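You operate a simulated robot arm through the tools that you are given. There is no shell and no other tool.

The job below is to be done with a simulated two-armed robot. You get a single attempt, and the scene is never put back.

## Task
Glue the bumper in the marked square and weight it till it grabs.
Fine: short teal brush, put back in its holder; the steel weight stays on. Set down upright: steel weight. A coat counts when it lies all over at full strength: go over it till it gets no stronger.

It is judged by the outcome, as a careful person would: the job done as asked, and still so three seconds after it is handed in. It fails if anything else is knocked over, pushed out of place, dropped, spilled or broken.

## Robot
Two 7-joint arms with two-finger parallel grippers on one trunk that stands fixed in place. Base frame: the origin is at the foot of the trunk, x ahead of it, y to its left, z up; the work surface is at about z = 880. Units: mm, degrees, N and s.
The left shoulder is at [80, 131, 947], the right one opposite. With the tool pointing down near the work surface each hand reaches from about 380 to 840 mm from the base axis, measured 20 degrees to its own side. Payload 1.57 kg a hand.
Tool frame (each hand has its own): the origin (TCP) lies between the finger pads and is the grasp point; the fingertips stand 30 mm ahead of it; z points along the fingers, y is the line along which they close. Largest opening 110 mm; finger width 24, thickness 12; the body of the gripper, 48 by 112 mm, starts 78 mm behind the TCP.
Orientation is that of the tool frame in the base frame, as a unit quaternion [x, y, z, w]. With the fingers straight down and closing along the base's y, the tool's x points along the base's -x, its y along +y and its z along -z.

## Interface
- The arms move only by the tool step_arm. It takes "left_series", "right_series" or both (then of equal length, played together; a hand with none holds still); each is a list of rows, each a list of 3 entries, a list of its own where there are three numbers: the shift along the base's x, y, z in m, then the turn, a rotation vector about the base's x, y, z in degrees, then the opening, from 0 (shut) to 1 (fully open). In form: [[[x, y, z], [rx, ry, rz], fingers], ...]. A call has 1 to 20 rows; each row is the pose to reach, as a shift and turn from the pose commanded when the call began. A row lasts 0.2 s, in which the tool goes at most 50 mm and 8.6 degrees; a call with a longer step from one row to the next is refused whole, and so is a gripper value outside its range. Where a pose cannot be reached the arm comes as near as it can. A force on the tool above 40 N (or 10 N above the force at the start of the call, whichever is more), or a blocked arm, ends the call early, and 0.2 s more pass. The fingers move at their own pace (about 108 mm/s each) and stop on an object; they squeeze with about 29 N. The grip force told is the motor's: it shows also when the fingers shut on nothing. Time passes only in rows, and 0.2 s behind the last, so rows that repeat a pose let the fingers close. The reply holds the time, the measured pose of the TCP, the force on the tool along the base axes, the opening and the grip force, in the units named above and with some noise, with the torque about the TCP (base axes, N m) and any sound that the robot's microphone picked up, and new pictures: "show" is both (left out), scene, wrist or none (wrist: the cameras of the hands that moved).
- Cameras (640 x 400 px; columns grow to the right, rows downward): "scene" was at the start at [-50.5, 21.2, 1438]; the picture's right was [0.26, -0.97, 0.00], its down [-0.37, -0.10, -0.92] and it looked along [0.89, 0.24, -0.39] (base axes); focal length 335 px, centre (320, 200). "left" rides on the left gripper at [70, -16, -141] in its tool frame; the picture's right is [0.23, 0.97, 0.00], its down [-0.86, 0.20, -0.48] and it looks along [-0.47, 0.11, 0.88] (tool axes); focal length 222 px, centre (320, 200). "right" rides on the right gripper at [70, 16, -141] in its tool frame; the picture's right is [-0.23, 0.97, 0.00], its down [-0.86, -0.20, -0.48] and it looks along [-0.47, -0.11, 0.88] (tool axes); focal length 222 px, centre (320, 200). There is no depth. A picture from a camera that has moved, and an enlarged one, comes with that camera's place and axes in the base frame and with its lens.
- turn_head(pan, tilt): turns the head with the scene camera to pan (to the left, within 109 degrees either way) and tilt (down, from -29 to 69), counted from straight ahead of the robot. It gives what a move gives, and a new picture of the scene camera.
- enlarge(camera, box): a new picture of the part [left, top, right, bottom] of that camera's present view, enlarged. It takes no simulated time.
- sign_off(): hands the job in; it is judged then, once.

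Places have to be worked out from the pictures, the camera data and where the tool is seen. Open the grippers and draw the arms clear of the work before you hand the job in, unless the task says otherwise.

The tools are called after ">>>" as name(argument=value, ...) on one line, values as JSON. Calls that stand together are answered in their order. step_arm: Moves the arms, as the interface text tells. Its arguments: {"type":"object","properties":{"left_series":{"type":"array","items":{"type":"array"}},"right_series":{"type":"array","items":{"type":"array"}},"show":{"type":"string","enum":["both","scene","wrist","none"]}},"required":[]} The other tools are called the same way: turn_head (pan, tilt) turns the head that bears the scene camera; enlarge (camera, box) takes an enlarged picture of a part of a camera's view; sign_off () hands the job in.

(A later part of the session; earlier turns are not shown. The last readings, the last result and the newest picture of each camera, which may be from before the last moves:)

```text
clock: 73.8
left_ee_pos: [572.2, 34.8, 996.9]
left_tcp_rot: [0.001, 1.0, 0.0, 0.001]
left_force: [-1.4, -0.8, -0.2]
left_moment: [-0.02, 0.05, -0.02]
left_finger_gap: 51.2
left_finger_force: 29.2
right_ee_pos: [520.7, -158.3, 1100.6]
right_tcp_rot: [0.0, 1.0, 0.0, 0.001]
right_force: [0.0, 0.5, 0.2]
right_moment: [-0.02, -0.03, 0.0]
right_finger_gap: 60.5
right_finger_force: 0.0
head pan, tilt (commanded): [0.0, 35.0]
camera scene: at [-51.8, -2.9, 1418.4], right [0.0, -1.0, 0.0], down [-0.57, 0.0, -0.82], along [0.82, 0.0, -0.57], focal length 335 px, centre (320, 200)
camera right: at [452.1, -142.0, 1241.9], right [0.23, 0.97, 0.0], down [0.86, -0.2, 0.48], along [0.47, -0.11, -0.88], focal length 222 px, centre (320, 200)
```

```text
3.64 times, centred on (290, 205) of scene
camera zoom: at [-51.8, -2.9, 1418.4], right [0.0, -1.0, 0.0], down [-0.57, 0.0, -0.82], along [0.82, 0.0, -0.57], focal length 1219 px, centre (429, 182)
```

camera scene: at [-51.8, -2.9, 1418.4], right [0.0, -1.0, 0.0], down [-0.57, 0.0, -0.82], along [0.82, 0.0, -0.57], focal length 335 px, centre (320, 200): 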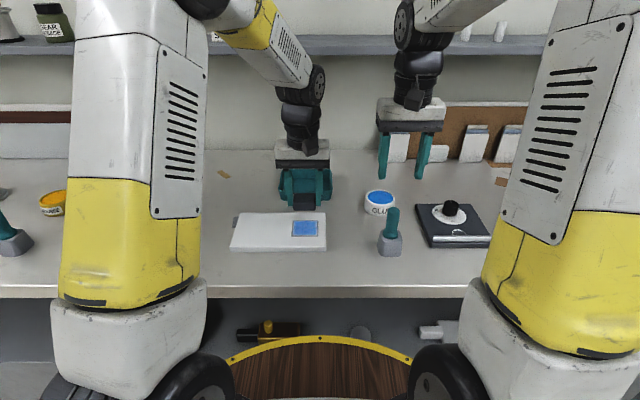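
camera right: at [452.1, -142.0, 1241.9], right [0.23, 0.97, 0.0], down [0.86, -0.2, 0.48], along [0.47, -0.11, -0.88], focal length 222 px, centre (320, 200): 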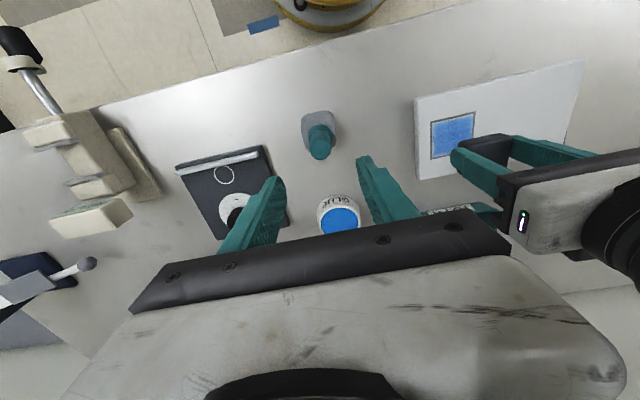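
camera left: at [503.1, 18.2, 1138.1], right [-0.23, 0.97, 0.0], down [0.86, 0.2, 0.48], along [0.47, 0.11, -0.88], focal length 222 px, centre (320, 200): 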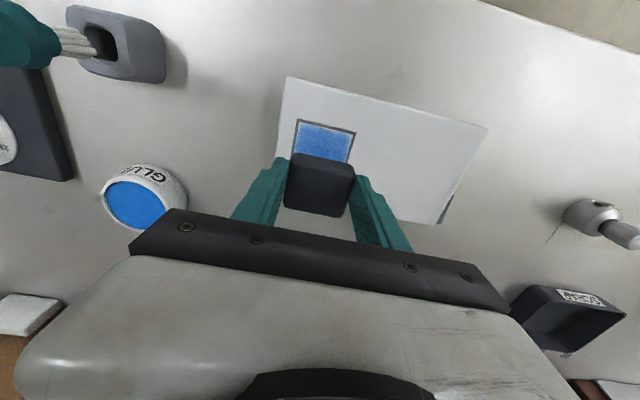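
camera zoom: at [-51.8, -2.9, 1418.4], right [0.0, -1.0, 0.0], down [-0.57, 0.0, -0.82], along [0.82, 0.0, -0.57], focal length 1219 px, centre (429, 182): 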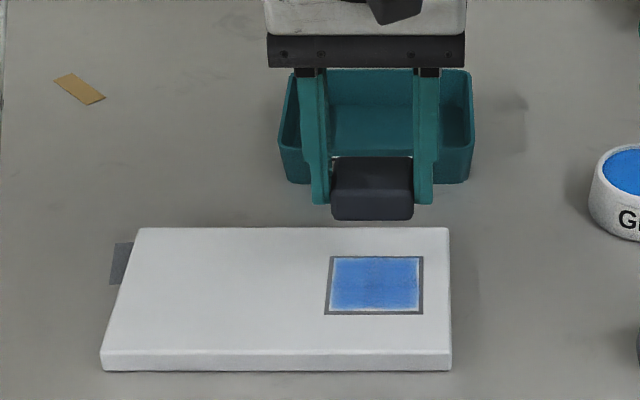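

The brush is back in its holder. The bumper is aligned over the square within ~1 mm, so I'll lower it to about 5 mm above the board and check alignment.

>>> step_arm(left_series=[[[-0.0003, 0.0006, -0.015], [0, 0, 0], 0], [[-0.0003, 0.0006, -0.03], [0, 0, 0], 0], [[-0.0003, 0.0006, -0.045], [0, 0, 0], 0], [[-0.0003, 0.0006, -0.056], [0, 0, 0], 0], [[-0.0003, 0.0006, -0.056], [0, 0, 0], 0]], show="both")

>>> enlarge(camera="scene", box=[270, 180, 350, 250])

>>> enlarge(camera="left", box=[240, 100, 400, 220])

>>> enlarge(camera="right", box=[400, 60, 600, 220])

```text
clock: 75.0
left_ee_pos: [572.2, 36.8, 940.0]
left_tcp_rot: [-0.001, 1.0, 0.0, 0.0]
left_force: [-0.1, -0.5, -1.2]
left_moment: [-0.01, 0.03, -0.02]
left_finger_gap: 50.8
left_finger_force: 29.0
right_ee_pos: [521.6, -158.5, 1100.2]
right_tcp_rot: [0.0, 1.0, 0.0, 0.0]
right_force: [0.0, 0.6, -0.1]
right_moment: [0.01, 0.01, 0.0]
right_finger_gap: 60.5
right_finger_force: 0.1
head pan, tilt (commanded): [0.0, 35.0]
camera scene: at [-51.8, -2.9, 1418.4], right [0.0, -1.0, 0.0], down [-0.57, 0.0, -0.82], along [0.82, 0.0, -0.57], focal length 335 px, centre (320, 200)
camera left: at [502.8, 19.8, 1080.1], right [-0.23, 0.97, 0.0], down [0.86, 0.2, 0.48], along [0.47, 0.11, -0.88], focal length 222 px, centre (320, 200)
```

scene: 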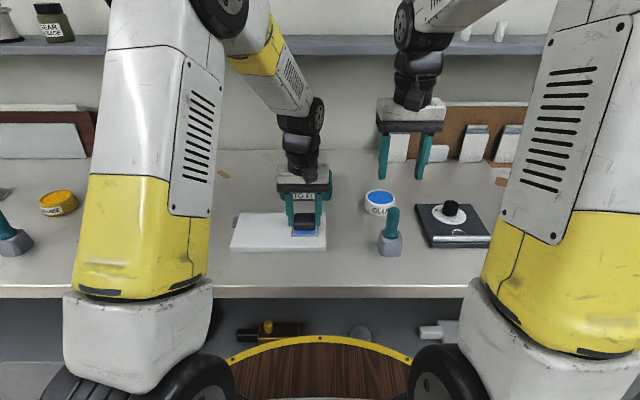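
left: 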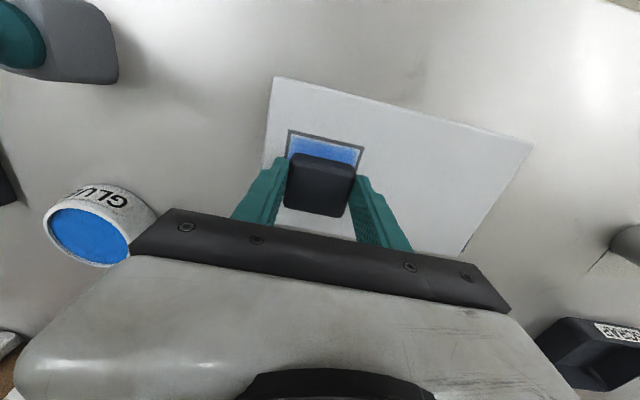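

```text
5.71 times, centred on (310, 215) of scene
camera zoom: at [-51.8, -2.9, 1418.4], right [0.0, -1.0, 0.0], down [-0.57, 0.0, -0.82], along [0.82, 0.0, -0.57], focal length 1916 px, centre (377, 114)
```

zoom: 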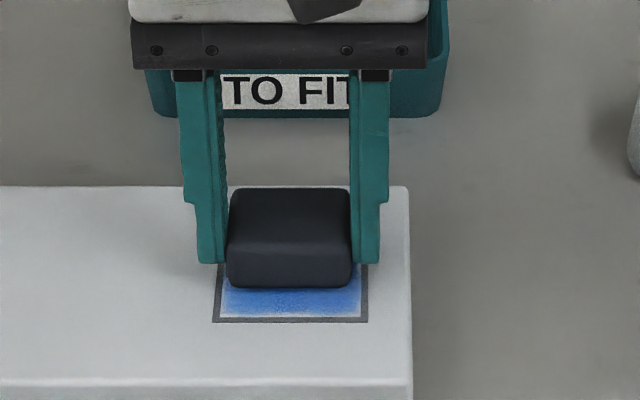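

```text
3.33 times, centred on (320, 160) of left
camera zoom: at [502.8, 19.8, 1080.1], right [-0.23, 0.97, 0.0], down [0.86, 0.2, 0.48], along [0.47, 0.11, -0.88], focal length 740 px, centre (320, 333)
```

zoom: 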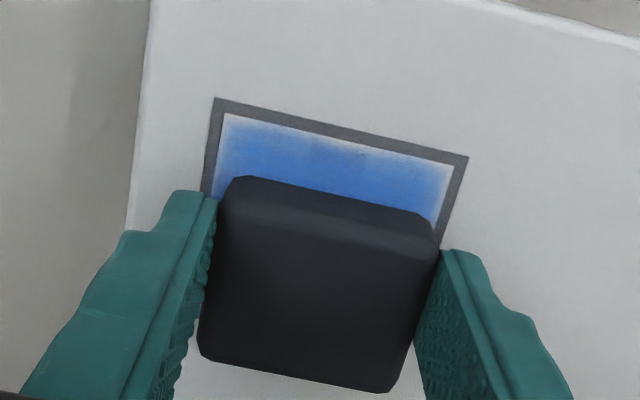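

```text
2.50 times, centred on (500, 140) of right
camera zoom: at [452.1, -142.1, 1241.4], right [0.23, 0.97, 0.0], down [0.86, -0.2, 0.48], along [0.47, -0.11, -0.88], focal length 555 px, centre (-130, 350)
```

zoom: 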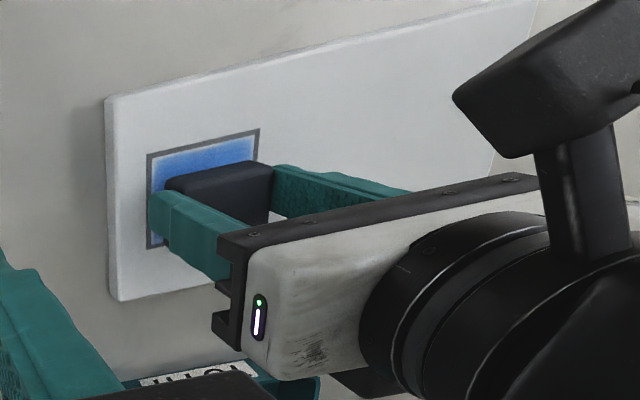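

Laterally the bumper is centred, but it sits ~5.5 mm too far back in x. I'll shift it forward toward me by 5.5 mm and lower to ~1 mm above the board.

>>> step_arm(left_series=[[[-0.003, 0.0002, 0], [0, 0, 0], 0], [[-0.0055, 0.0002, 0], [0, 0, 0], 0], [[-0.0055, 0.0002, -0.002], [0, 0, 0], 0], [[-0.0055, 0.0002, -0.004], [0, 0, 0], 0], [[-0.0055, 0.0002, -0.004], [0, 0, 0], 0]], show="none")

>>> enlarge(camera="scene", box=[270, 180, 350, 250])

>>> enlarge(camera="left", box=[240, 100, 400, 220])

```text
clock: 76.2
left_ee_pos: [566.7, 36.6, 936.8]
left_tcp_rot: [0.0, 1.0, 0.001, 0.0]
left_force: [-0.3, -0.2, -1.4]
left_moment: [0.01, 0.0, -0.01]
left_finger_gap: 51.0
left_finger_force: 28.7
right_ee_pos: [521.2, -158.8, 1098.9]
right_tcp_rot: [0.0, 1.0, 0.001, 0.0]
right_force: [-0.8, 0.2, -0.2]
right_moment: [0.03, 0.03, -0.02]
right_finger_gap: 60.5
right_finger_force: 0.1
head pan, tilt (commanded): [0.0, 35.0]
```

```text
5.71 times, centred on (310, 215) of scene
camera zoom: at [-51.8, -2.9, 1418.4], right [0.0, -1.0, 0.0], down [-0.57, 0.0, -0.82], along [0.82, 0.0, -0.57], focal length 1916 px, centre (377, 114)
```

zoom: 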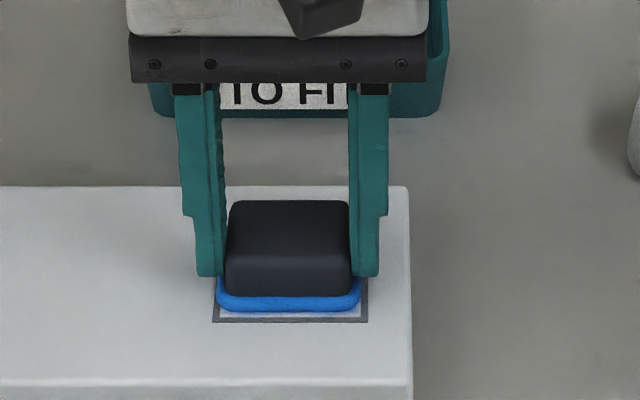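

```text
3.33 times, centred on (320, 160) of left
camera zoom: at [497.2, 20.1, 1077.6], right [-0.23, 0.97, 0.0], down [0.86, 0.2, 0.48], along [0.47, 0.11, -0.88], focal length 740 px, centre (320, 333)
```

zoom: 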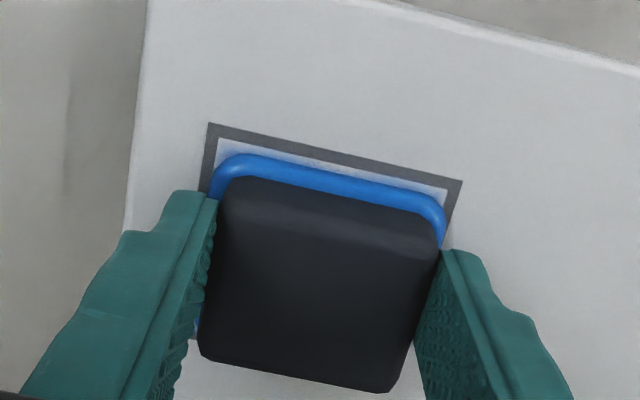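

A blue bead has formed around the bumper base inside the square, evenly placed. I'll lower the final couple of millimetres until contact force appears.

>>> step_arm(left_series=[[[0, 0, -0.001], [0, 0, 0], 0], [[0, 0, -0.002], [0, 0, 0], 0], [[0, 0, -0.002], [0, 0, 0], 0]], show="none")

>>> enlarge(camera="scene", box=[270, 180, 350, 250])

```text
clock: 77.0
left_ee_pos: [567.4, 37.0, 935.2]
left_tcp_rot: [-0.001, 1.0, 0.0, 0.0]
left_force: [-2.9, 1.2, 4.8]
left_moment: [0.04, 0.03, 0.02]
left_finger_gap: 50.9
left_finger_force: 29.0
right_ee_pos: [520.6, -159.3, 1100.2]
right_tcp_rot: [0.0, 1.0, 0.0, -0.001]
right_force: [0.1, 0.6, 0.2]
right_moment: [-0.03, 0.0, 0.0]
right_finger_gap: 60.4
right_finger_force: 0.2
head pan, tilt (commanded): [0.0, 35.0]
```

```text
5.71 times, centred on (310, 215) of scene
camera zoom: at [-52.1, -2.9, 1418.4], right [0.0, -1.0, 0.0], down [-0.57, 0.0, -0.82], along [0.82, 0.0, -0.57], focal length 1916 px, centre (377, 114)
```

zoom: 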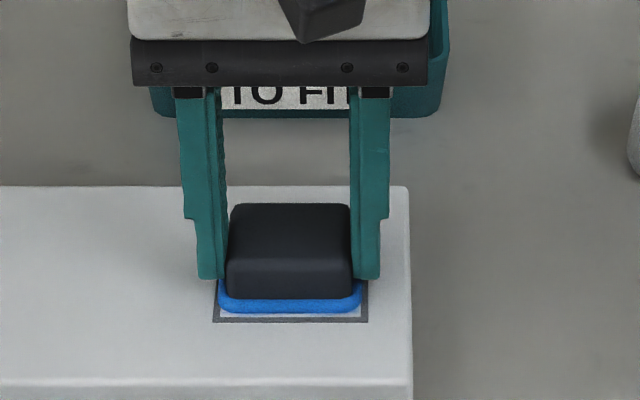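

Contact at 5 N. Before releasing, I'll check fore-aft centring from both wrist cameras (free).

>>> enlarge(camera="right", box=[420, 80, 520, 180])

>>> enlarge(camera="left", box=[260, 110, 380, 230])

```text
4.00 times, centred on (470, 130) of right
camera zoom: at [451.8, -142.0, 1241.5], right [0.23, 0.97, 0.0], down [0.86, -0.2, 0.48], along [0.47, -0.11, -0.88], focal length 888 px, centre (-280, 480)
```

zoom: 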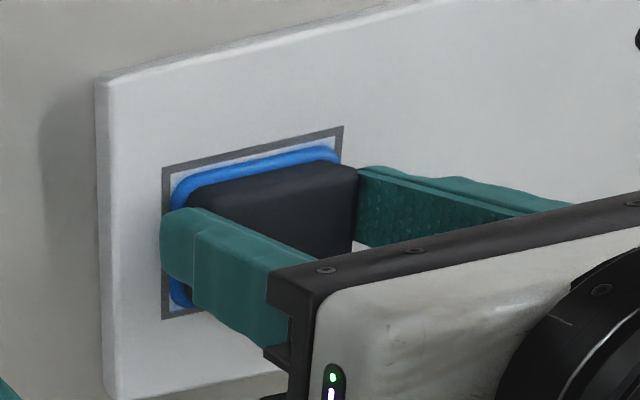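

```text
3.33 times, centred on (320, 170) of left
camera zoom: at [497.4, 19.7, 1075.9], right [-0.23, 0.97, 0.0], down [0.86, 0.2, 0.48], along [0.47, 0.11, -0.88], focal length 740 px, centre (320, 300)
```

zoom: 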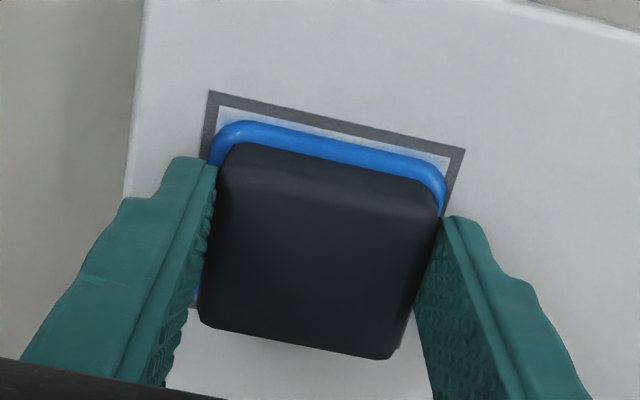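

The bead is evenly inset front and back, so the bumper is centred. I'll release the bumper and rise straight up.

>>> step_arm(left_series=[[[0, 0, 0], [0, 0, 0], 0.5], [[0, 0, 0], [0, 0, 0], 0.62], [[0, 0, 0], [0, 0, 0], 0.65], [[0, 0, 0.02], [0, 0, 0], 0.65], [[0, 0, 0.06], [0, 0, 0], 0.65], [[0, 0, 0.1], [0, 0, 0], 0.65], [[0, 0, 0.1], [0, 0, 0], 0.65]], show="both")

>>> enlarge(camera="scene", box=[270, 180, 350, 250])

>>> enlarge(camera="left", box=[240, 80, 400, 200])

```text
clock: 78.6
left_ee_pos: [568.4, 35.9, 1036.7]
left_tcp_rot: [0.0, 1.0, 0.0, 0.0]
left_force: [-0.1, -0.5, 0.2]
left_moment: [0.03, 0.0, 0.02]
left_finger_gap: 71.6
left_finger_force: 0.1
right_ee_pos: [522.8, -159.4, 1099.4]
right_tcp_rot: [0.0, 1.0, 0.0, 0.0]
right_force: [0.4, 0.3, 0.7]
right_moment: [0.02, 0.0, 0.0]
right_finger_gap: 60.6
right_finger_force: 0.0
head pan, tilt (commanded): [0.0, 35.0]
camera scene: at [-51.8, -2.9, 1418.4], right [0.0, -1.0, 0.0], down [-0.57, 0.0, -0.82], along [0.82, 0.0, -0.57], focal length 335 px, centre (320, 200)
camera left: at [497.5, 19.6, 1176.5], right [-0.23, 0.97, 0.0], down [0.86, 0.2, 0.48], along [0.47, 0.11, -0.88], focal length 222 px, centre (320, 200)
```

scene: 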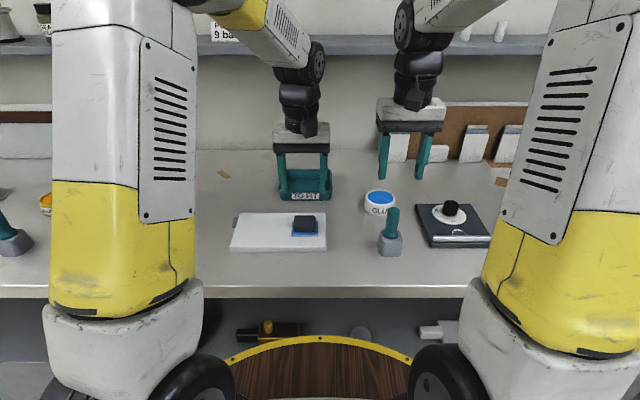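
left: 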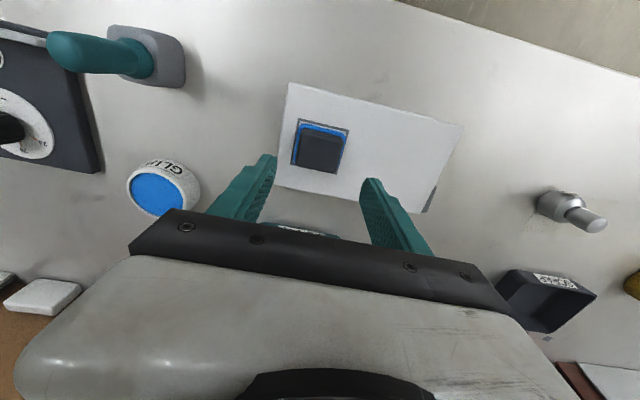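

```text
5.71 times, centred on (310, 215) of scene
camera zoom: at [-51.8, -2.9, 1418.4], right [0.0, -1.0, 0.0], down [-0.57, 0.0, -0.82], along [0.82, 0.0, -0.57], focal length 1916 px, centre (377, 114)
```

zoom: 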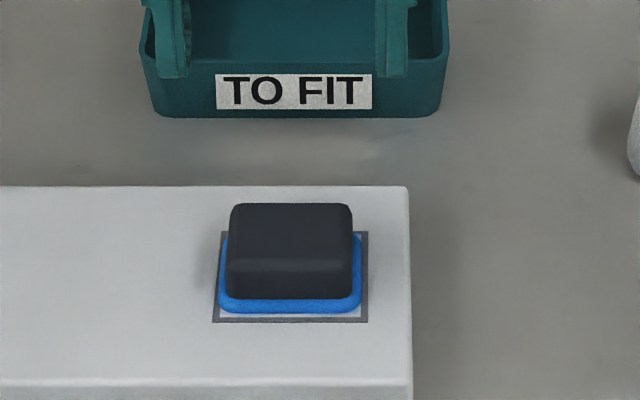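

```text
3.33 times, centred on (320, 140) of left
camera zoom: at [497.5, 19.6, 1176.5], right [-0.23, 0.97, 0.0], down [0.86, 0.2, 0.48], along [0.47, 0.11, -0.88], focal length 740 px, centre (320, 400)
```

zoom: 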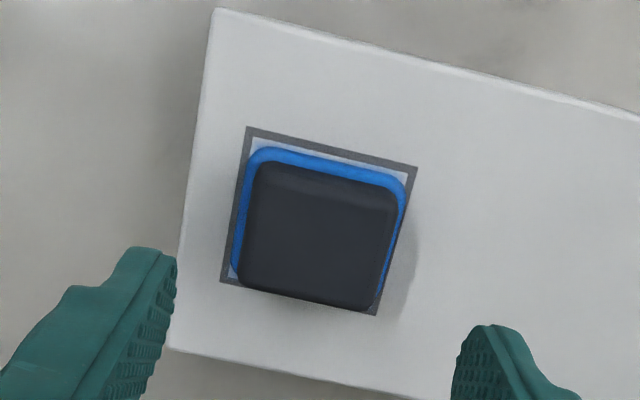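

The bumper sits neatly centred in the square. Next, the left hand goes above the 300 g weight, whose knob top I place at about [577,400,939].

>>> step_arm(left_series=[[[0.001, 0.04, 0], [0, 0, 0], 0.65], [[0.003, 0.085, 0], [0, 0, 0], 0.65], [[0.004, 0.13, 0], [0, 0, 0], 0.65], [[0.006, 0.175, 0], [0, 0, 0], 0.65], [[0.007, 0.22, 0], [0, 0, 0], 0.65], [[0.008, 0.265, 0], [0, 0, 0], 0.65], [[0.009, 0.31, 0], [0, 0, 0], 0.65], [[0.01, 0.35, 0], [0, 0, 0], 0.65], [[0.0107, 0.3634, 0], [0, 0, 0], 0.65], [[0.0107, 0.3634, 0], [0, 0, 0], 0.65]], show="both")

>>> enlarge(camera="left", box=[240, 80, 400, 200])

>>> enlarge(camera="scene", box=[80, 150, 200, 260])

```text
clock: 80.8
left_ee_pos: [578.6, 400.6, 1034.7]
left_tcp_rot: [0.0, 1.0, 0.0, 0.0]
left_force: [0.0, 0.5, 0.4]
left_moment: [-0.02, 0.02, 0.0]
left_finger_gap: 71.6
left_finger_force: 0.1
right_ee_pos: [521.1, -158.1, 1099.6]
right_tcp_rot: [-0.001, 1.0, -0.001, 0.0]
right_force: [0.2, -0.3, 0.7]
right_moment: [0.0, -0.01, 0.01]
right_finger_gap: 60.6
right_finger_force: 0.1
head pan, tilt (commanded): [0.0, 35.0]
camera scene: at [-51.9, -2.8, 1418.4], right [0.0, -1.0, 0.0], down [-0.57, 0.0, -0.82], along [0.82, 0.0, -0.57], focal length 335 px, centre (320, 200)
camera left: at [509.1, 382.9, 1175.0], right [-0.23, 0.97, 0.0], down [0.86, 0.2, 0.48], along [0.47, 0.11, -0.88], focal length 222 px, centre (320, 200)
```

scene: 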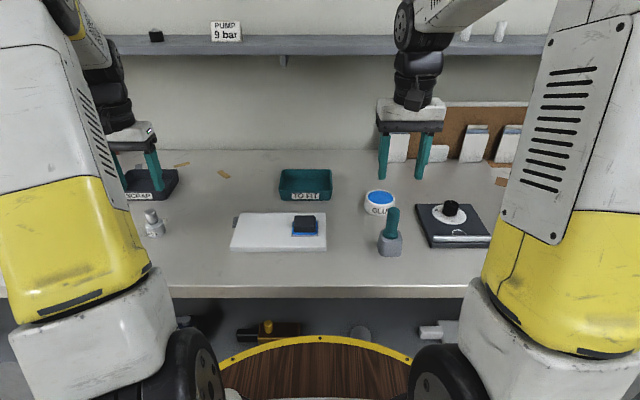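
left: 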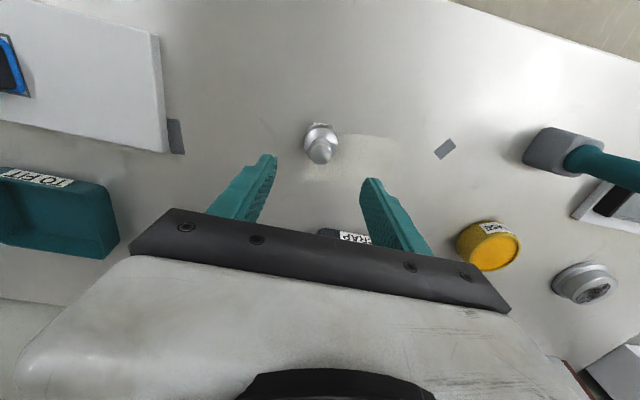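

```text
3.33 times, centred on (320, 140) of left
camera zoom: at [509.1, 382.9, 1175.0], right [-0.23, 0.97, 0.0], down [0.86, 0.2, 0.48], along [0.47, 0.11, -0.88], focal length 740 px, centre (320, 400)
```

zoom: 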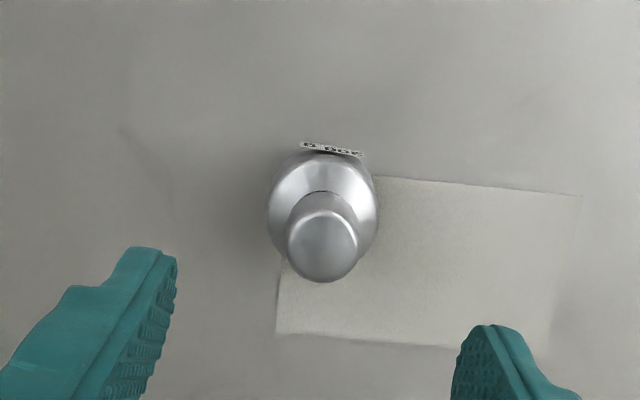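

```text
3.64 times, centred on (140, 205) of scene
camera zoom: at [-51.9, -2.8, 1418.4], right [0.0, -1.0, 0.0], down [-0.57, 0.0, -0.82], along [0.82, 0.0, -0.57], focal length 1219 px, centre (974, 182)
```

zoom: 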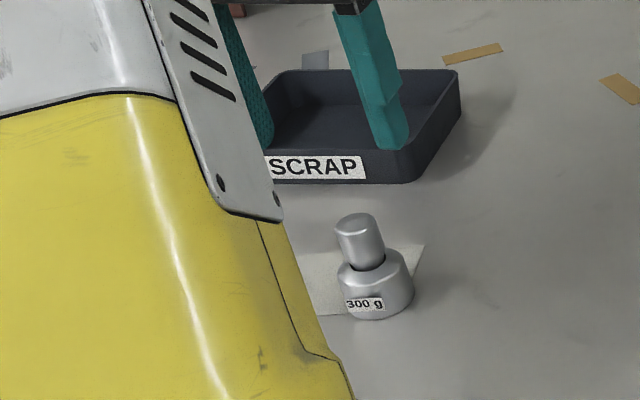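

TCP is within 1 mm of the knob axis (knob ≈24 mm wide). I'll lower so the tips reach just above the weight's body, and check before closing.

>>> step_arm(left_series=[[[-0.0006, 0.0005, -0.03], [0, 0, 0], 0.65], [[-0.0006, 0.0005, -0.06], [0, 0, 0], 0.6], [[-0.0006, 0.0005, -0.08], [0, 0, 0], 0.5], [[-0.0006, 0.0005, -0.087], [0, 0, 0], 0.5], [[-0.0006, 0.0005, -0.087], [0, 0, 0], 0.5]], show="both")

>>> enlarge(camera="left", box=[240, 100, 400, 220])

>>> enlarge(camera="scene", box=[100, 170, 200, 250])

```text
clock: 82.0
left_ee_pos: [577.2, 399.1, 947.0]
left_tcp_rot: [0.0, 1.0, 0.0, -0.001]
left_force: [-0.7, 0.4, 0.2]
left_moment: [-0.01, 0.04, 0.03]
left_finger_gap: 54.8
left_finger_force: 0.1
right_ee_pos: [520.4, -158.1, 1099.3]
right_tcp_rot: [-0.001, 1.0, 0.001, 0.001]
right_force: [-0.2, 0.3, -0.2]
right_moment: [-0.01, 0.0, -0.01]
right_finger_gap: 60.7
right_finger_force: 0.1
head pan, tilt (commanded): [0.0, 35.0]
camera scene: at [-51.8, -2.8, 1418.4], right [0.0, -1.0, 0.0], down [-0.57, 0.0, -0.82], along [0.82, 0.0, -0.57], focal length 335 px, centre (320, 200)
camera left: at [507.6, 382.3, 1087.6], right [-0.23, 0.97, 0.0], down [0.86, 0.2, 0.48], along [0.47, 0.11, -0.88], focal length 222 px, centre (320, 200)
```

scene: 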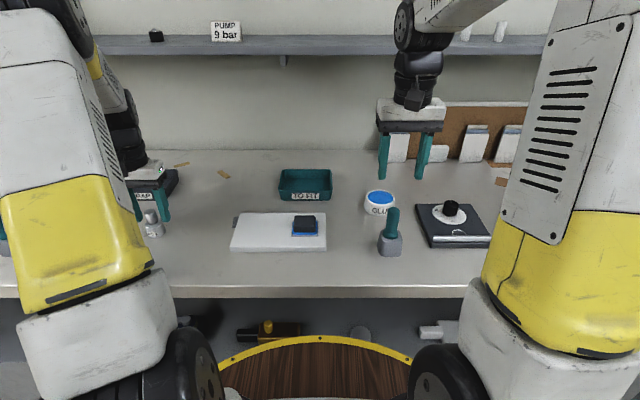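
left: 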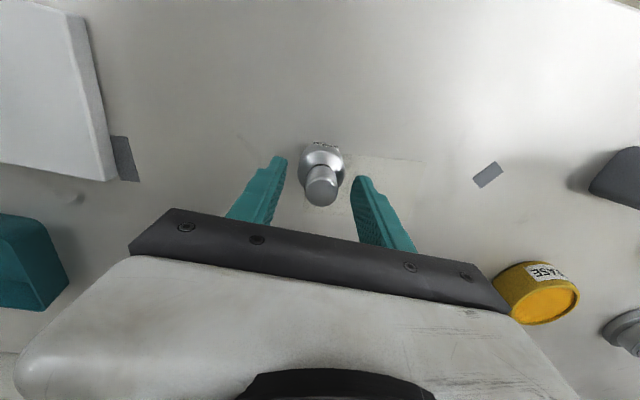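

```text
3.33 times, centred on (320, 160) of left
camera zoom: at [507.6, 382.3, 1087.6], right [-0.23, 0.97, 0.0], down [0.86, 0.2, 0.48], along [0.47, 0.11, -0.88], focal length 740 px, centre (320, 333)
```

zoom: 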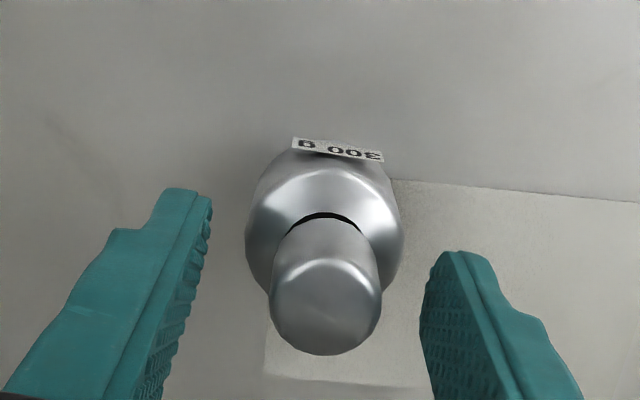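

```text
5.00 times, centred on (150, 210) of scene
camera zoom: at [-51.8, -2.8, 1418.4], right [0.0, -1.0, 0.0], down [-0.57, 0.0, -0.82], along [0.82, 0.0, -0.57], focal length 1676 px, centre (1170, 150)
```

zoom: 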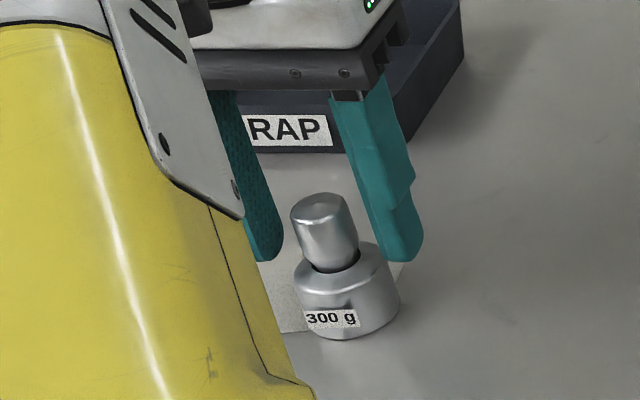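

The fingers straddle the knob with tips at neck level. I'll nudge +1 mm in x and y and close the grip.

>>> step_arm(left_series=[[[0.001, 0.001, 0], [0, 0, 0], 0.5], [[0.001, 0.001, 0], [0, 0, 0], 0.35], [[0.001, 0.001, 0], [0, 0, 0], 0.2], [[0.001, 0.001, 0], [0, 0, 0], 0.0], [[0.001, 0.001, 0], [0, 0, 0], 0.0]], show="none")

>>> enlarge(camera="left", box=[240, 100, 400, 220])

>>> enlarge(camera="scene", box=[100, 170, 200, 250])

```text
clock: 83.2
left_ee_pos: [578.2, 401.2, 948.2]
left_tcp_rot: [-0.001, 1.0, 0.001, 0.0]
left_force: [0.1, -0.1, 0.4]
left_moment: [0.06, -0.01, -0.05]
left_finger_gap: 24.0
left_finger_force: 29.1
right_ee_pos: [520.2, -159.0, 1099.5]
right_tcp_rot: [-0.001, 1.0, 0.0, 0.0]
right_force: [-0.6, -0.9, -0.3]
right_moment: [0.01, 0.01, -0.01]
right_finger_gap: 60.7
right_finger_force: 0.0
head pan, tilt (commanded): [0.0, 35.0]
```

```text
3.33 times, centred on (320, 160) of left
camera zoom: at [508.7, 383.7, 1088.3], right [-0.23, 0.97, 0.0], down [0.86, 0.2, 0.48], along [0.47, 0.11, -0.88], focal length 740 px, centre (320, 333)
```

zoom: 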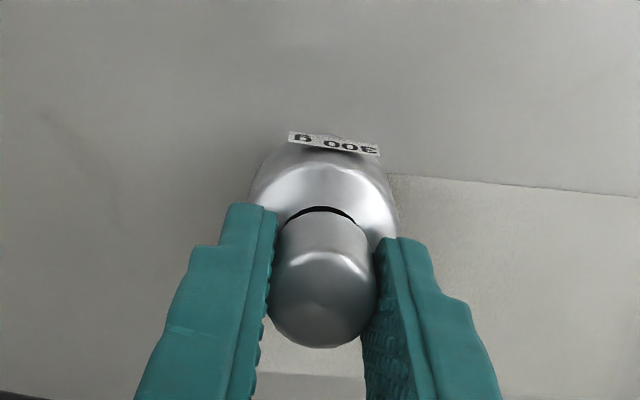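

```text
5.00 times, centred on (150, 210) of scene
camera zoom: at [-51.8, -2.9, 1418.4], right [0.0, -1.0, 0.0], down [-0.57, 0.0, -0.82], along [0.82, 0.0, -0.57], focal length 1676 px, centre (1170, 150)
```

zoom: 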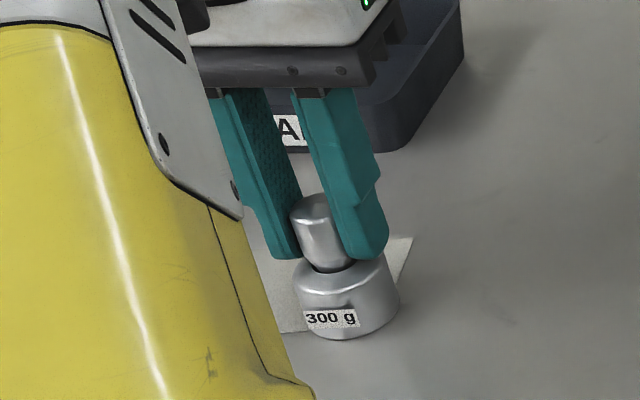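

Knob gripped at 24 mm. I'll lift the weight and carry it at height over to above the bumper near [572,37].

>>> step_arm(left_series=[[[0, 0, 0.01], [0, 0, 0], 0], [[0, 0, 0.035], [0, 0, 0], 0], [[0, 0, 0.065], [0, 0, 0], 0], [[0, 0, 0.09], [0, 0, 0], 0], [[-0.0005, -0.03, 0.09], [0, 0, 0], 0], [[-0.001, -0.07, 0.09], [0, 0, 0], 0], [[-0.0015, -0.11, 0.09], [0, 0, 0], 0], [[-0.002, -0.15, 0.09], [0, 0, 0], 0], [[-0.003, -0.19, 0.09], [0, 0, 0], 0], [[-0.0035, -0.23, 0.09], [0, 0, 0], 0], [[-0.004, -0.27, 0.09], [0, 0, 0], 0], [[-0.005, -0.31, 0.09], [0, 0, 0], 0], [[-0.006, -0.345, 0.09], [0, 0, 0], 0], [[-0.006, -0.3649, 0.09], [0, 0, 0], 0], [[-0.006, -0.3649, 0.09], [0, 0, 0], 0]], show="both")

>>> enlarge(camera="scene", box=[260, 150, 360, 250])

>>> enlarge(camera="left", box=[240, 100, 400, 220])

```text
clock: 86.4
left_ee_pos: [573.8, 36.8, 1038.6]
left_tcp_rot: [0.001, 1.0, 0.0, 0.0]
left_force: [0.6, 0.0, -3.3]
left_moment: [0.03, -0.01, -0.01]
left_finger_gap: 23.9
left_finger_force: 29.7
right_ee_pos: [521.4, -158.8, 1099.9]
right_tcp_rot: [0.0, 1.0, 0.0, 0.0]
right_force: [0.4, -0.5, 0.2]
right_moment: [-0.01, 0.01, 0.02]
right_finger_gap: 60.6
right_finger_force: 0.1
head pan, tilt (commanded): [0.0, 35.0]
camera scene: at [-51.8, -2.9, 1418.4], right [0.0, -1.0, 0.0], down [-0.57, 0.0, -0.82], along [0.82, 0.0, -0.57], focal length 335 px, centre (320, 200)
camera left: at [504.0, 19.7, 1178.3], right [-0.23, 0.97, 0.0], down [0.86, 0.2, 0.48], along [0.47, 0.11, -0.88], focal length 222 px, centre (320, 200)
```

scene: 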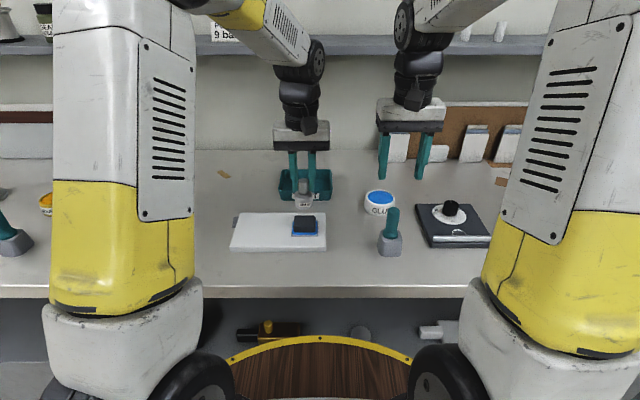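
left: 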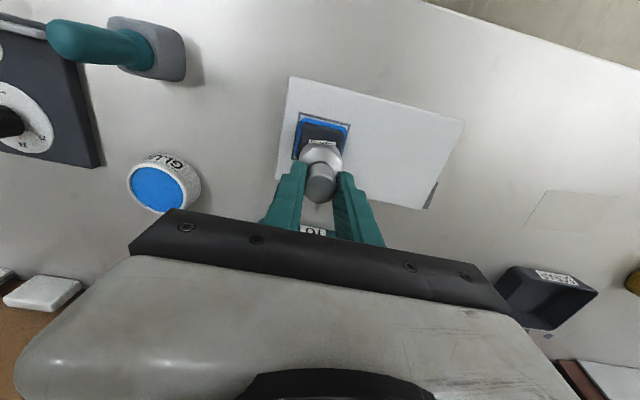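

```text
4.00 times, centred on (310, 200) of scene
camera zoom: at [-51.8, -2.9, 1418.4], right [0.0, -1.0, 0.0], down [-0.57, 0.0, -0.82], along [0.82, 0.0, -0.57], focal length 1341 px, centre (360, 200)
```

zoom: 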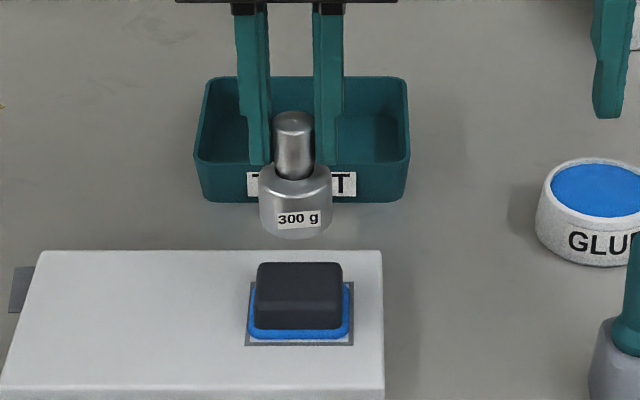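

```text
3.33 times, centred on (320, 160) of left
camera zoom: at [504.0, 19.7, 1178.3], right [-0.23, 0.97, 0.0], down [0.86, 0.2, 0.48], along [0.47, 0.11, -0.88], focal length 740 px, centre (320, 333)
```

zoom: 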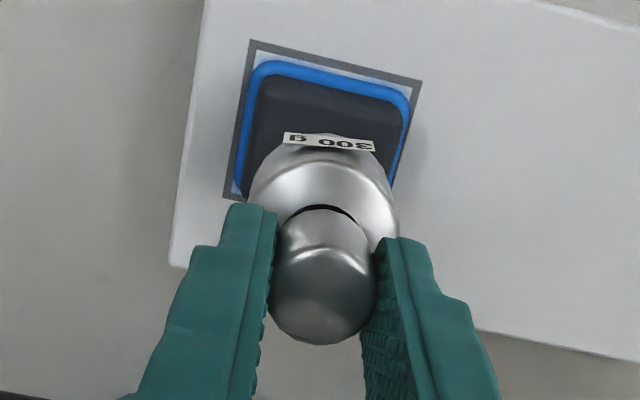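

Weight hangs upright and is aligned over the bumper. I'll lower it to about 6 mm above the bumper top and check.

>>> step_arm(left_series=[[[0, -0.0005, -0.015], [0, 0, 0], 0], [[0, -0.0005, -0.03], [0, 0, 0], 0], [[0, -0.0005, -0.042], [0, 0, 0], 0], [[0, -0.0005, -0.042], [0, 0, 0], 0]], show="none")

>>> enlarge(camera="scene", box=[260, 160, 360, 250])

>>> enlarge(camera="left", box=[240, 100, 400, 220])

>>> enlarge(camera="right", box=[400, 60, 560, 200])

```text
clock: 87.4
left_ee_pos: [572.1, 35.2, 995.9]
left_tcp_rot: [0.0, 1.0, 0.0, 0.0]
left_force: [-0.9, 0.4, -2.5]
left_moment: [0.04, -0.02, 0.02]
left_finger_gap: 23.8
left_finger_force: 28.7
right_ee_pos: [521.9, -158.5, 1099.9]
right_tcp_rot: [0.0, 1.0, 0.0, 0.0]
right_force: [0.3, 0.3, 0.1]
right_moment: [0.0, 0.01, -0.01]
right_finger_gap: 60.5
right_finger_force: 0.1
head pan, tilt (commanded): [0.0, 35.0]
```

```text
4.44 times, centred on (310, 205) of scene
camera zoom: at [-51.8, -2.9, 1418.4], right [0.0, -1.0, 0.0], down [-0.57, 0.0, -0.82], along [0.82, 0.0, -0.57], focal length 1490 px, centre (364, 178)
```

zoom: 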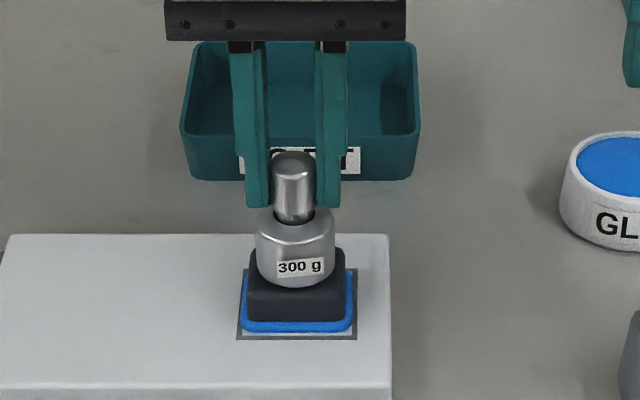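

```text
3.33 times, centred on (320, 160) of left
camera zoom: at [502.9, 19.5, 1136.8], right [-0.23, 0.97, 0.0], down [0.86, 0.2, 0.48], along [0.47, 0.11, -0.88], focal length 740 px, centre (320, 333)
```

zoom: 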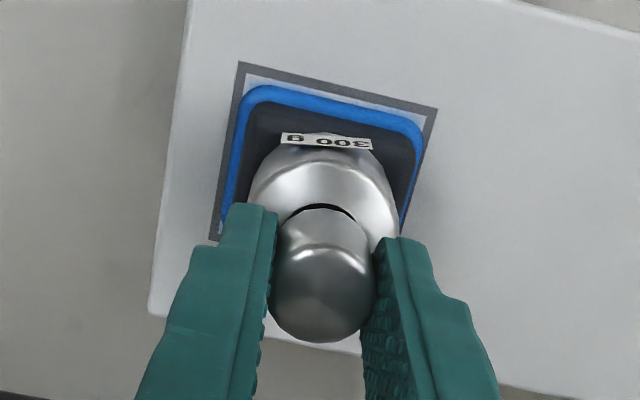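

```text
2.86 times, centred on (480, 130) of right
camera zoom: at [452.1, -142.1, 1241.4], right [0.23, 0.97, 0.0], down [0.86, -0.2, 0.48], along [0.47, -0.11, -0.88], focal length 635 px, centre (-137, 400)
```

zoom: 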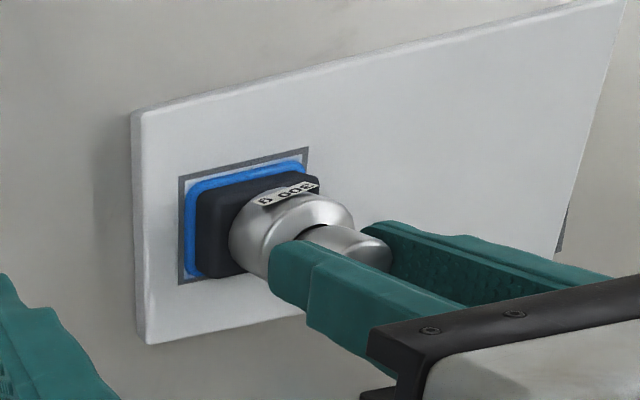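

The weight is centred over the bumper. I'll lower in small steps until the bumper takes the load.

>>> step_arm(left_series=[[[0, -0.0005, -0.002], [0, 0, 0], 0], [[0, -0.0005, -0.004], [0, 0, 0], 0], [[0, -0.0005, -0.005], [0, 0, 0], 0], [[0, -0.0005, -0.006], [0, 0, 0], 0], [[0, -0.0005, -0.006], [0, 0, 0], 0]], show="none")

>>> enlarge(camera="scene", box=[260, 160, 360, 250])

```text
clock: 88.6
left_ee_pos: [573.0, 36.0, 990.1]
left_tcp_rot: [0.0, 1.0, 0.001, 0.002]
left_force: [-0.3, 2.6, 20.9]
left_moment: [0.33, -0.02, -0.05]
left_finger_gap: 23.8
left_finger_force: 29.3
right_ee_pos: [520.6, -158.3, 1099.3]
right_tcp_rot: [0.0, 1.0, 0.0, -0.001]
right_force: [0.0, -0.1, -0.6]
right_moment: [-0.02, 0.04, -0.04]
right_finger_gap: 60.6
right_finger_force: 0.0
head pan, tilt (commanded): [0.0, 35.0]
```

```text
4.44 times, centred on (310, 205) of scene
camera zoom: at [-52.4, -2.9, 1418.4], right [0.0, -1.0, 0.0], down [-0.57, 0.0, -0.82], along [0.82, 0.0, -0.57], focal length 1490 px, centre (364, 178)
```

zoom: 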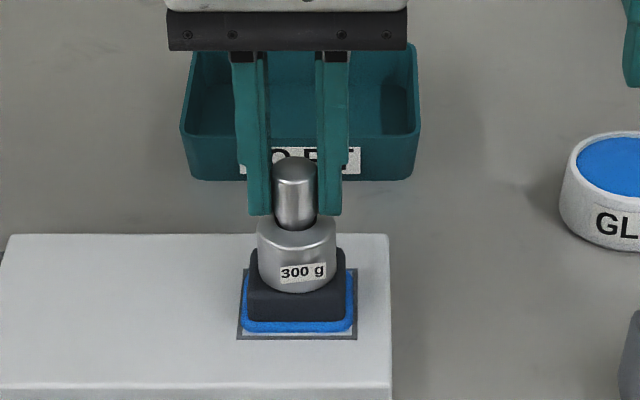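

The bumper carries the weight (21 N). I'll relieve 1.4 mm, open the fingers and rise straight up.

>>> step_arm(left_series=[[[0, 0, 0.0008], [0, 0, 0], 0], [[0, 0, 0.0014], [0, 0, 0], 0], [[0, 0, 0.0014], [0, 0, 0], 0.26], [[0, 0, 0.0014], [0, 0, 0], 0.4], [[0, 0, 0.0014], [0, 0, 0], 0.5], [[0, 0, 0.0014], [0, 0, 0], 0.5], [[0, 0, 0.02], [0, 0, 0], 0.5], [[0, 0, 0.05], [0, 0, 0], 0.5], [[0, 0, 0.09], [0, 0, 0], 0.5], [[0, 0, 0.12], [0, 0, 0], 0.5], [[0, 0, 0.12], [0, 0, 0], 0.5]], show="both")

>>> enlarge(camera="scene", box=[260, 160, 360, 250])

>>> enlarge(camera="left", box=[240, 60, 400, 180])

```text
clock: 91.0
left_ee_pos: [572.5, 36.6, 1111.0]
left_tcp_rot: [0.0, 1.0, 0.0, 0.001]
left_force: [0.5, 0.4, 0.3]
left_moment: [-0.04, 0.03, 0.01]
left_finger_gap: 55.0
left_finger_force: 0.0
right_ee_pos: [520.8, -158.5, 1100.9]
right_tcp_rot: [-0.001, 1.0, -0.001, 0.0]
right_force: [-0.5, 0.1, 0.1]
right_moment: [-0.01, 0.0, 0.02]
right_finger_gap: 60.4
right_finger_force: 0.0
head pan, tilt (commanded): [0.0, 35.0]
camera scene: at [-51.9, -2.9, 1418.4], right [0.0, -1.0, 0.0], down [-0.57, 0.0, -0.82], along [0.82, 0.0, -0.57], focal length 335 px, centre (320, 200)
camera left: at [502.5, 20.0, 1251.8], right [-0.23, 0.97, 0.0], down [0.86, 0.2, 0.48], along [0.47, 0.11, -0.88], focal length 222 px, centre (320, 200)
```

scene: 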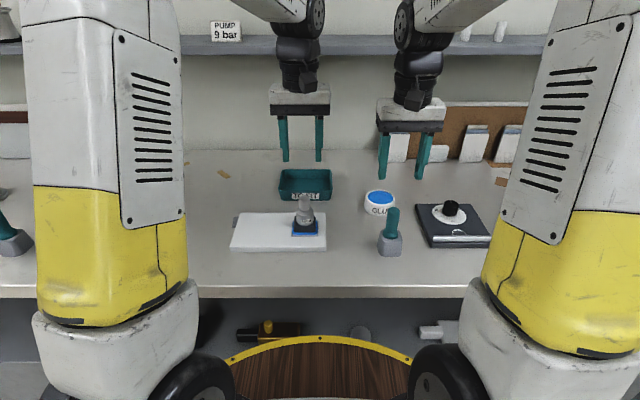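
left: 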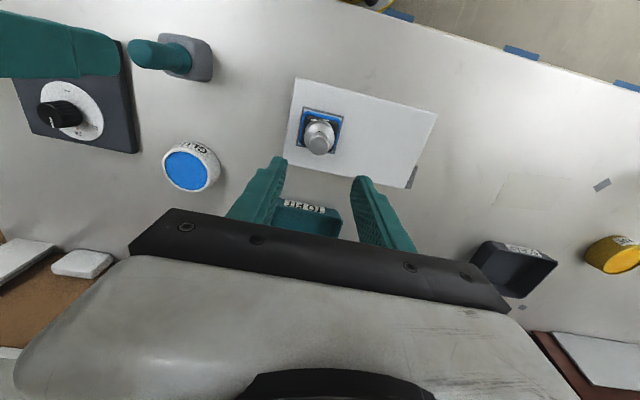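

```text
4.44 times, centred on (310, 205) of scene
camera zoom: at [-51.9, -2.9, 1418.4], right [0.0, -1.0, 0.0], down [-0.57, 0.0, -0.82], along [0.82, 0.0, -0.57], focal length 1490 px, centre (364, 178)
```

zoom: 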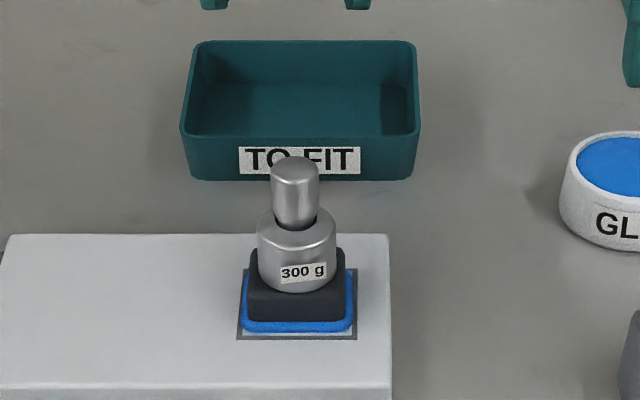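

```text
3.33 times, centred on (320, 120) of left
camera zoom: at [502.5, 20.0, 1251.8], right [-0.23, 0.97, 0.0], down [0.86, 0.2, 0.48], along [0.47, 0.11, -0.88], focal length 740 px, centre (320, 467)
```

zoom: 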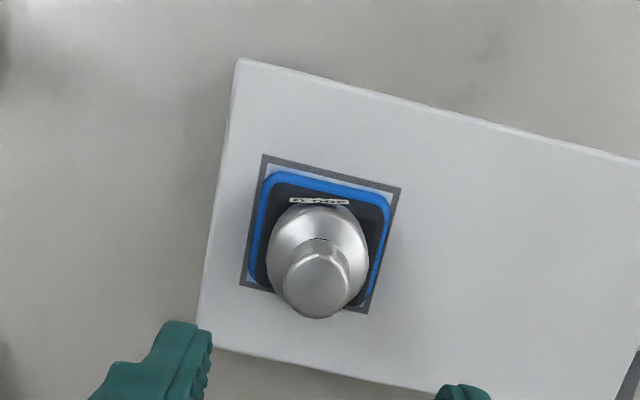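

The weight stands upright on the bumper and the brush is home. I'll now draw both arms clear to their starting poses and open the grippers, then wait and watch the glue bead.

>>> step_arm(left_series=[[[0, 0, 0.045], [0, 0, 0], 0.6], [[-0.005, 0.03, 0.08], [0, 0, 0], 0.8], [[-0.025, 0.065, 0.105], [0, 0, 0], 1], [[-0.045, 0.1, 0.125], [0, 0, 0], 1], [[-0.07, 0.135, 0.145], [0, 0, 0], 1], [[-0.095, 0.17, 0.165], [0, 0, 0], 1], [[-0.12, 0.205, 0.178], [0, 0, 0], 1], [[-0.12, 0.205, 0.178], [0, 0, 0], 1]], right_series=[[[0, 0, 0.04], [0, 0, 0], 0.6], [[-0.005, 0, 0.08], [0, 0, 0], 0.8], [[-0.01, 0, 0.12], [0, 0, 0], 1], [[-0.02, 0.01, 0.16], [0, 0, 0], 1], [[-0.029, 0.0185, 0.19], [0, 0, 0], 1], [[-0.029, 0.0185, 0.19], [0, 0, 0], 1], [[-0.029, 0.0185, 0.19], [0, 0, 0], 1], [[-0.029, 0.0185, 0.19], [0, 0, 0], 1]], show="scene")

>>> enlarge(camera="scene", box=[280, 180, 340, 250])

>>> enlarge(camera="scene", box=[340, 160, 500, 260])

```text
clock: 92.8
left_ee_pos: [451.9, 239.7, 1286.3]
left_tcp_rot: [0.0, 1.0, 0.0, 0.0]
left_force: [0.2, -0.6, -0.5]
left_moment: [-0.01, -0.02, -0.02]
left_finger_gap: 109.8
left_finger_force: 0.2
right_ee_pos: [490.9, -139.7, 1289.4]
right_tcp_rot: [0.0, 1.0, 0.0, 0.001]
right_force: [0.1, 0.0, 0.4]
right_moment: [-0.01, 0.04, 0.02]
right_finger_gap: 109.9
right_finger_force: 0.0
head pan, tilt (commanded): [0.0, 35.0]
camera scene: at [-52.0, -2.9, 1418.4], right [0.0, -1.0, 0.0], down [-0.57, 0.0, -0.82], along [0.82, 0.0, -0.57], focal length 335 px, centre (320, 200)
```

scene: 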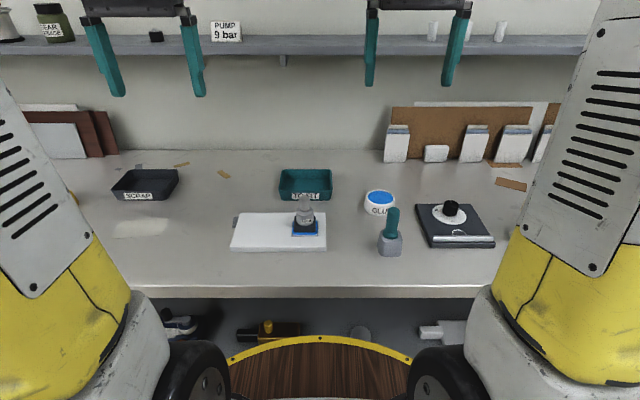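

```text
5.71 times, centred on (310, 215) of scene
camera zoom: at [-52.0, -2.9, 1418.4], right [0.0, -1.0, 0.0], down [-0.57, 0.0, -0.82], along [0.82, 0.0, -0.57], focal length 1916 px, centre (377, 114)
```

zoom: 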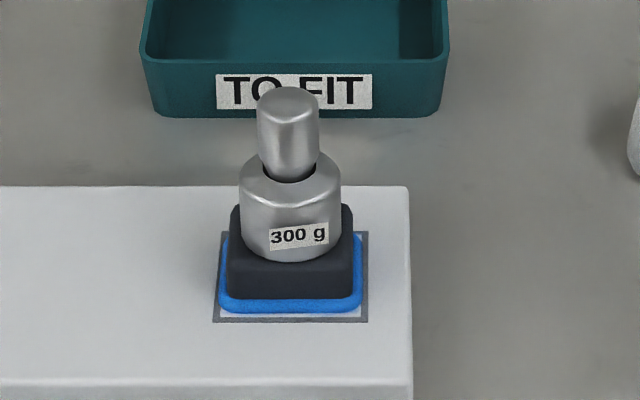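

```text
4.00 times, centred on (420, 210) of scene
camera zoom: at [-52.0, -2.9, 1418.4], right [0.0, -1.0, 0.0], down [-0.57, 0.0, -0.82], along [0.82, 0.0, -0.57], focal length 1341 px, centre (-80, 160)
```

zoom: 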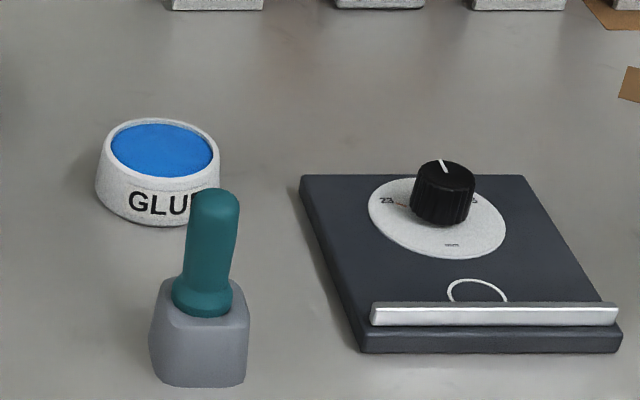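

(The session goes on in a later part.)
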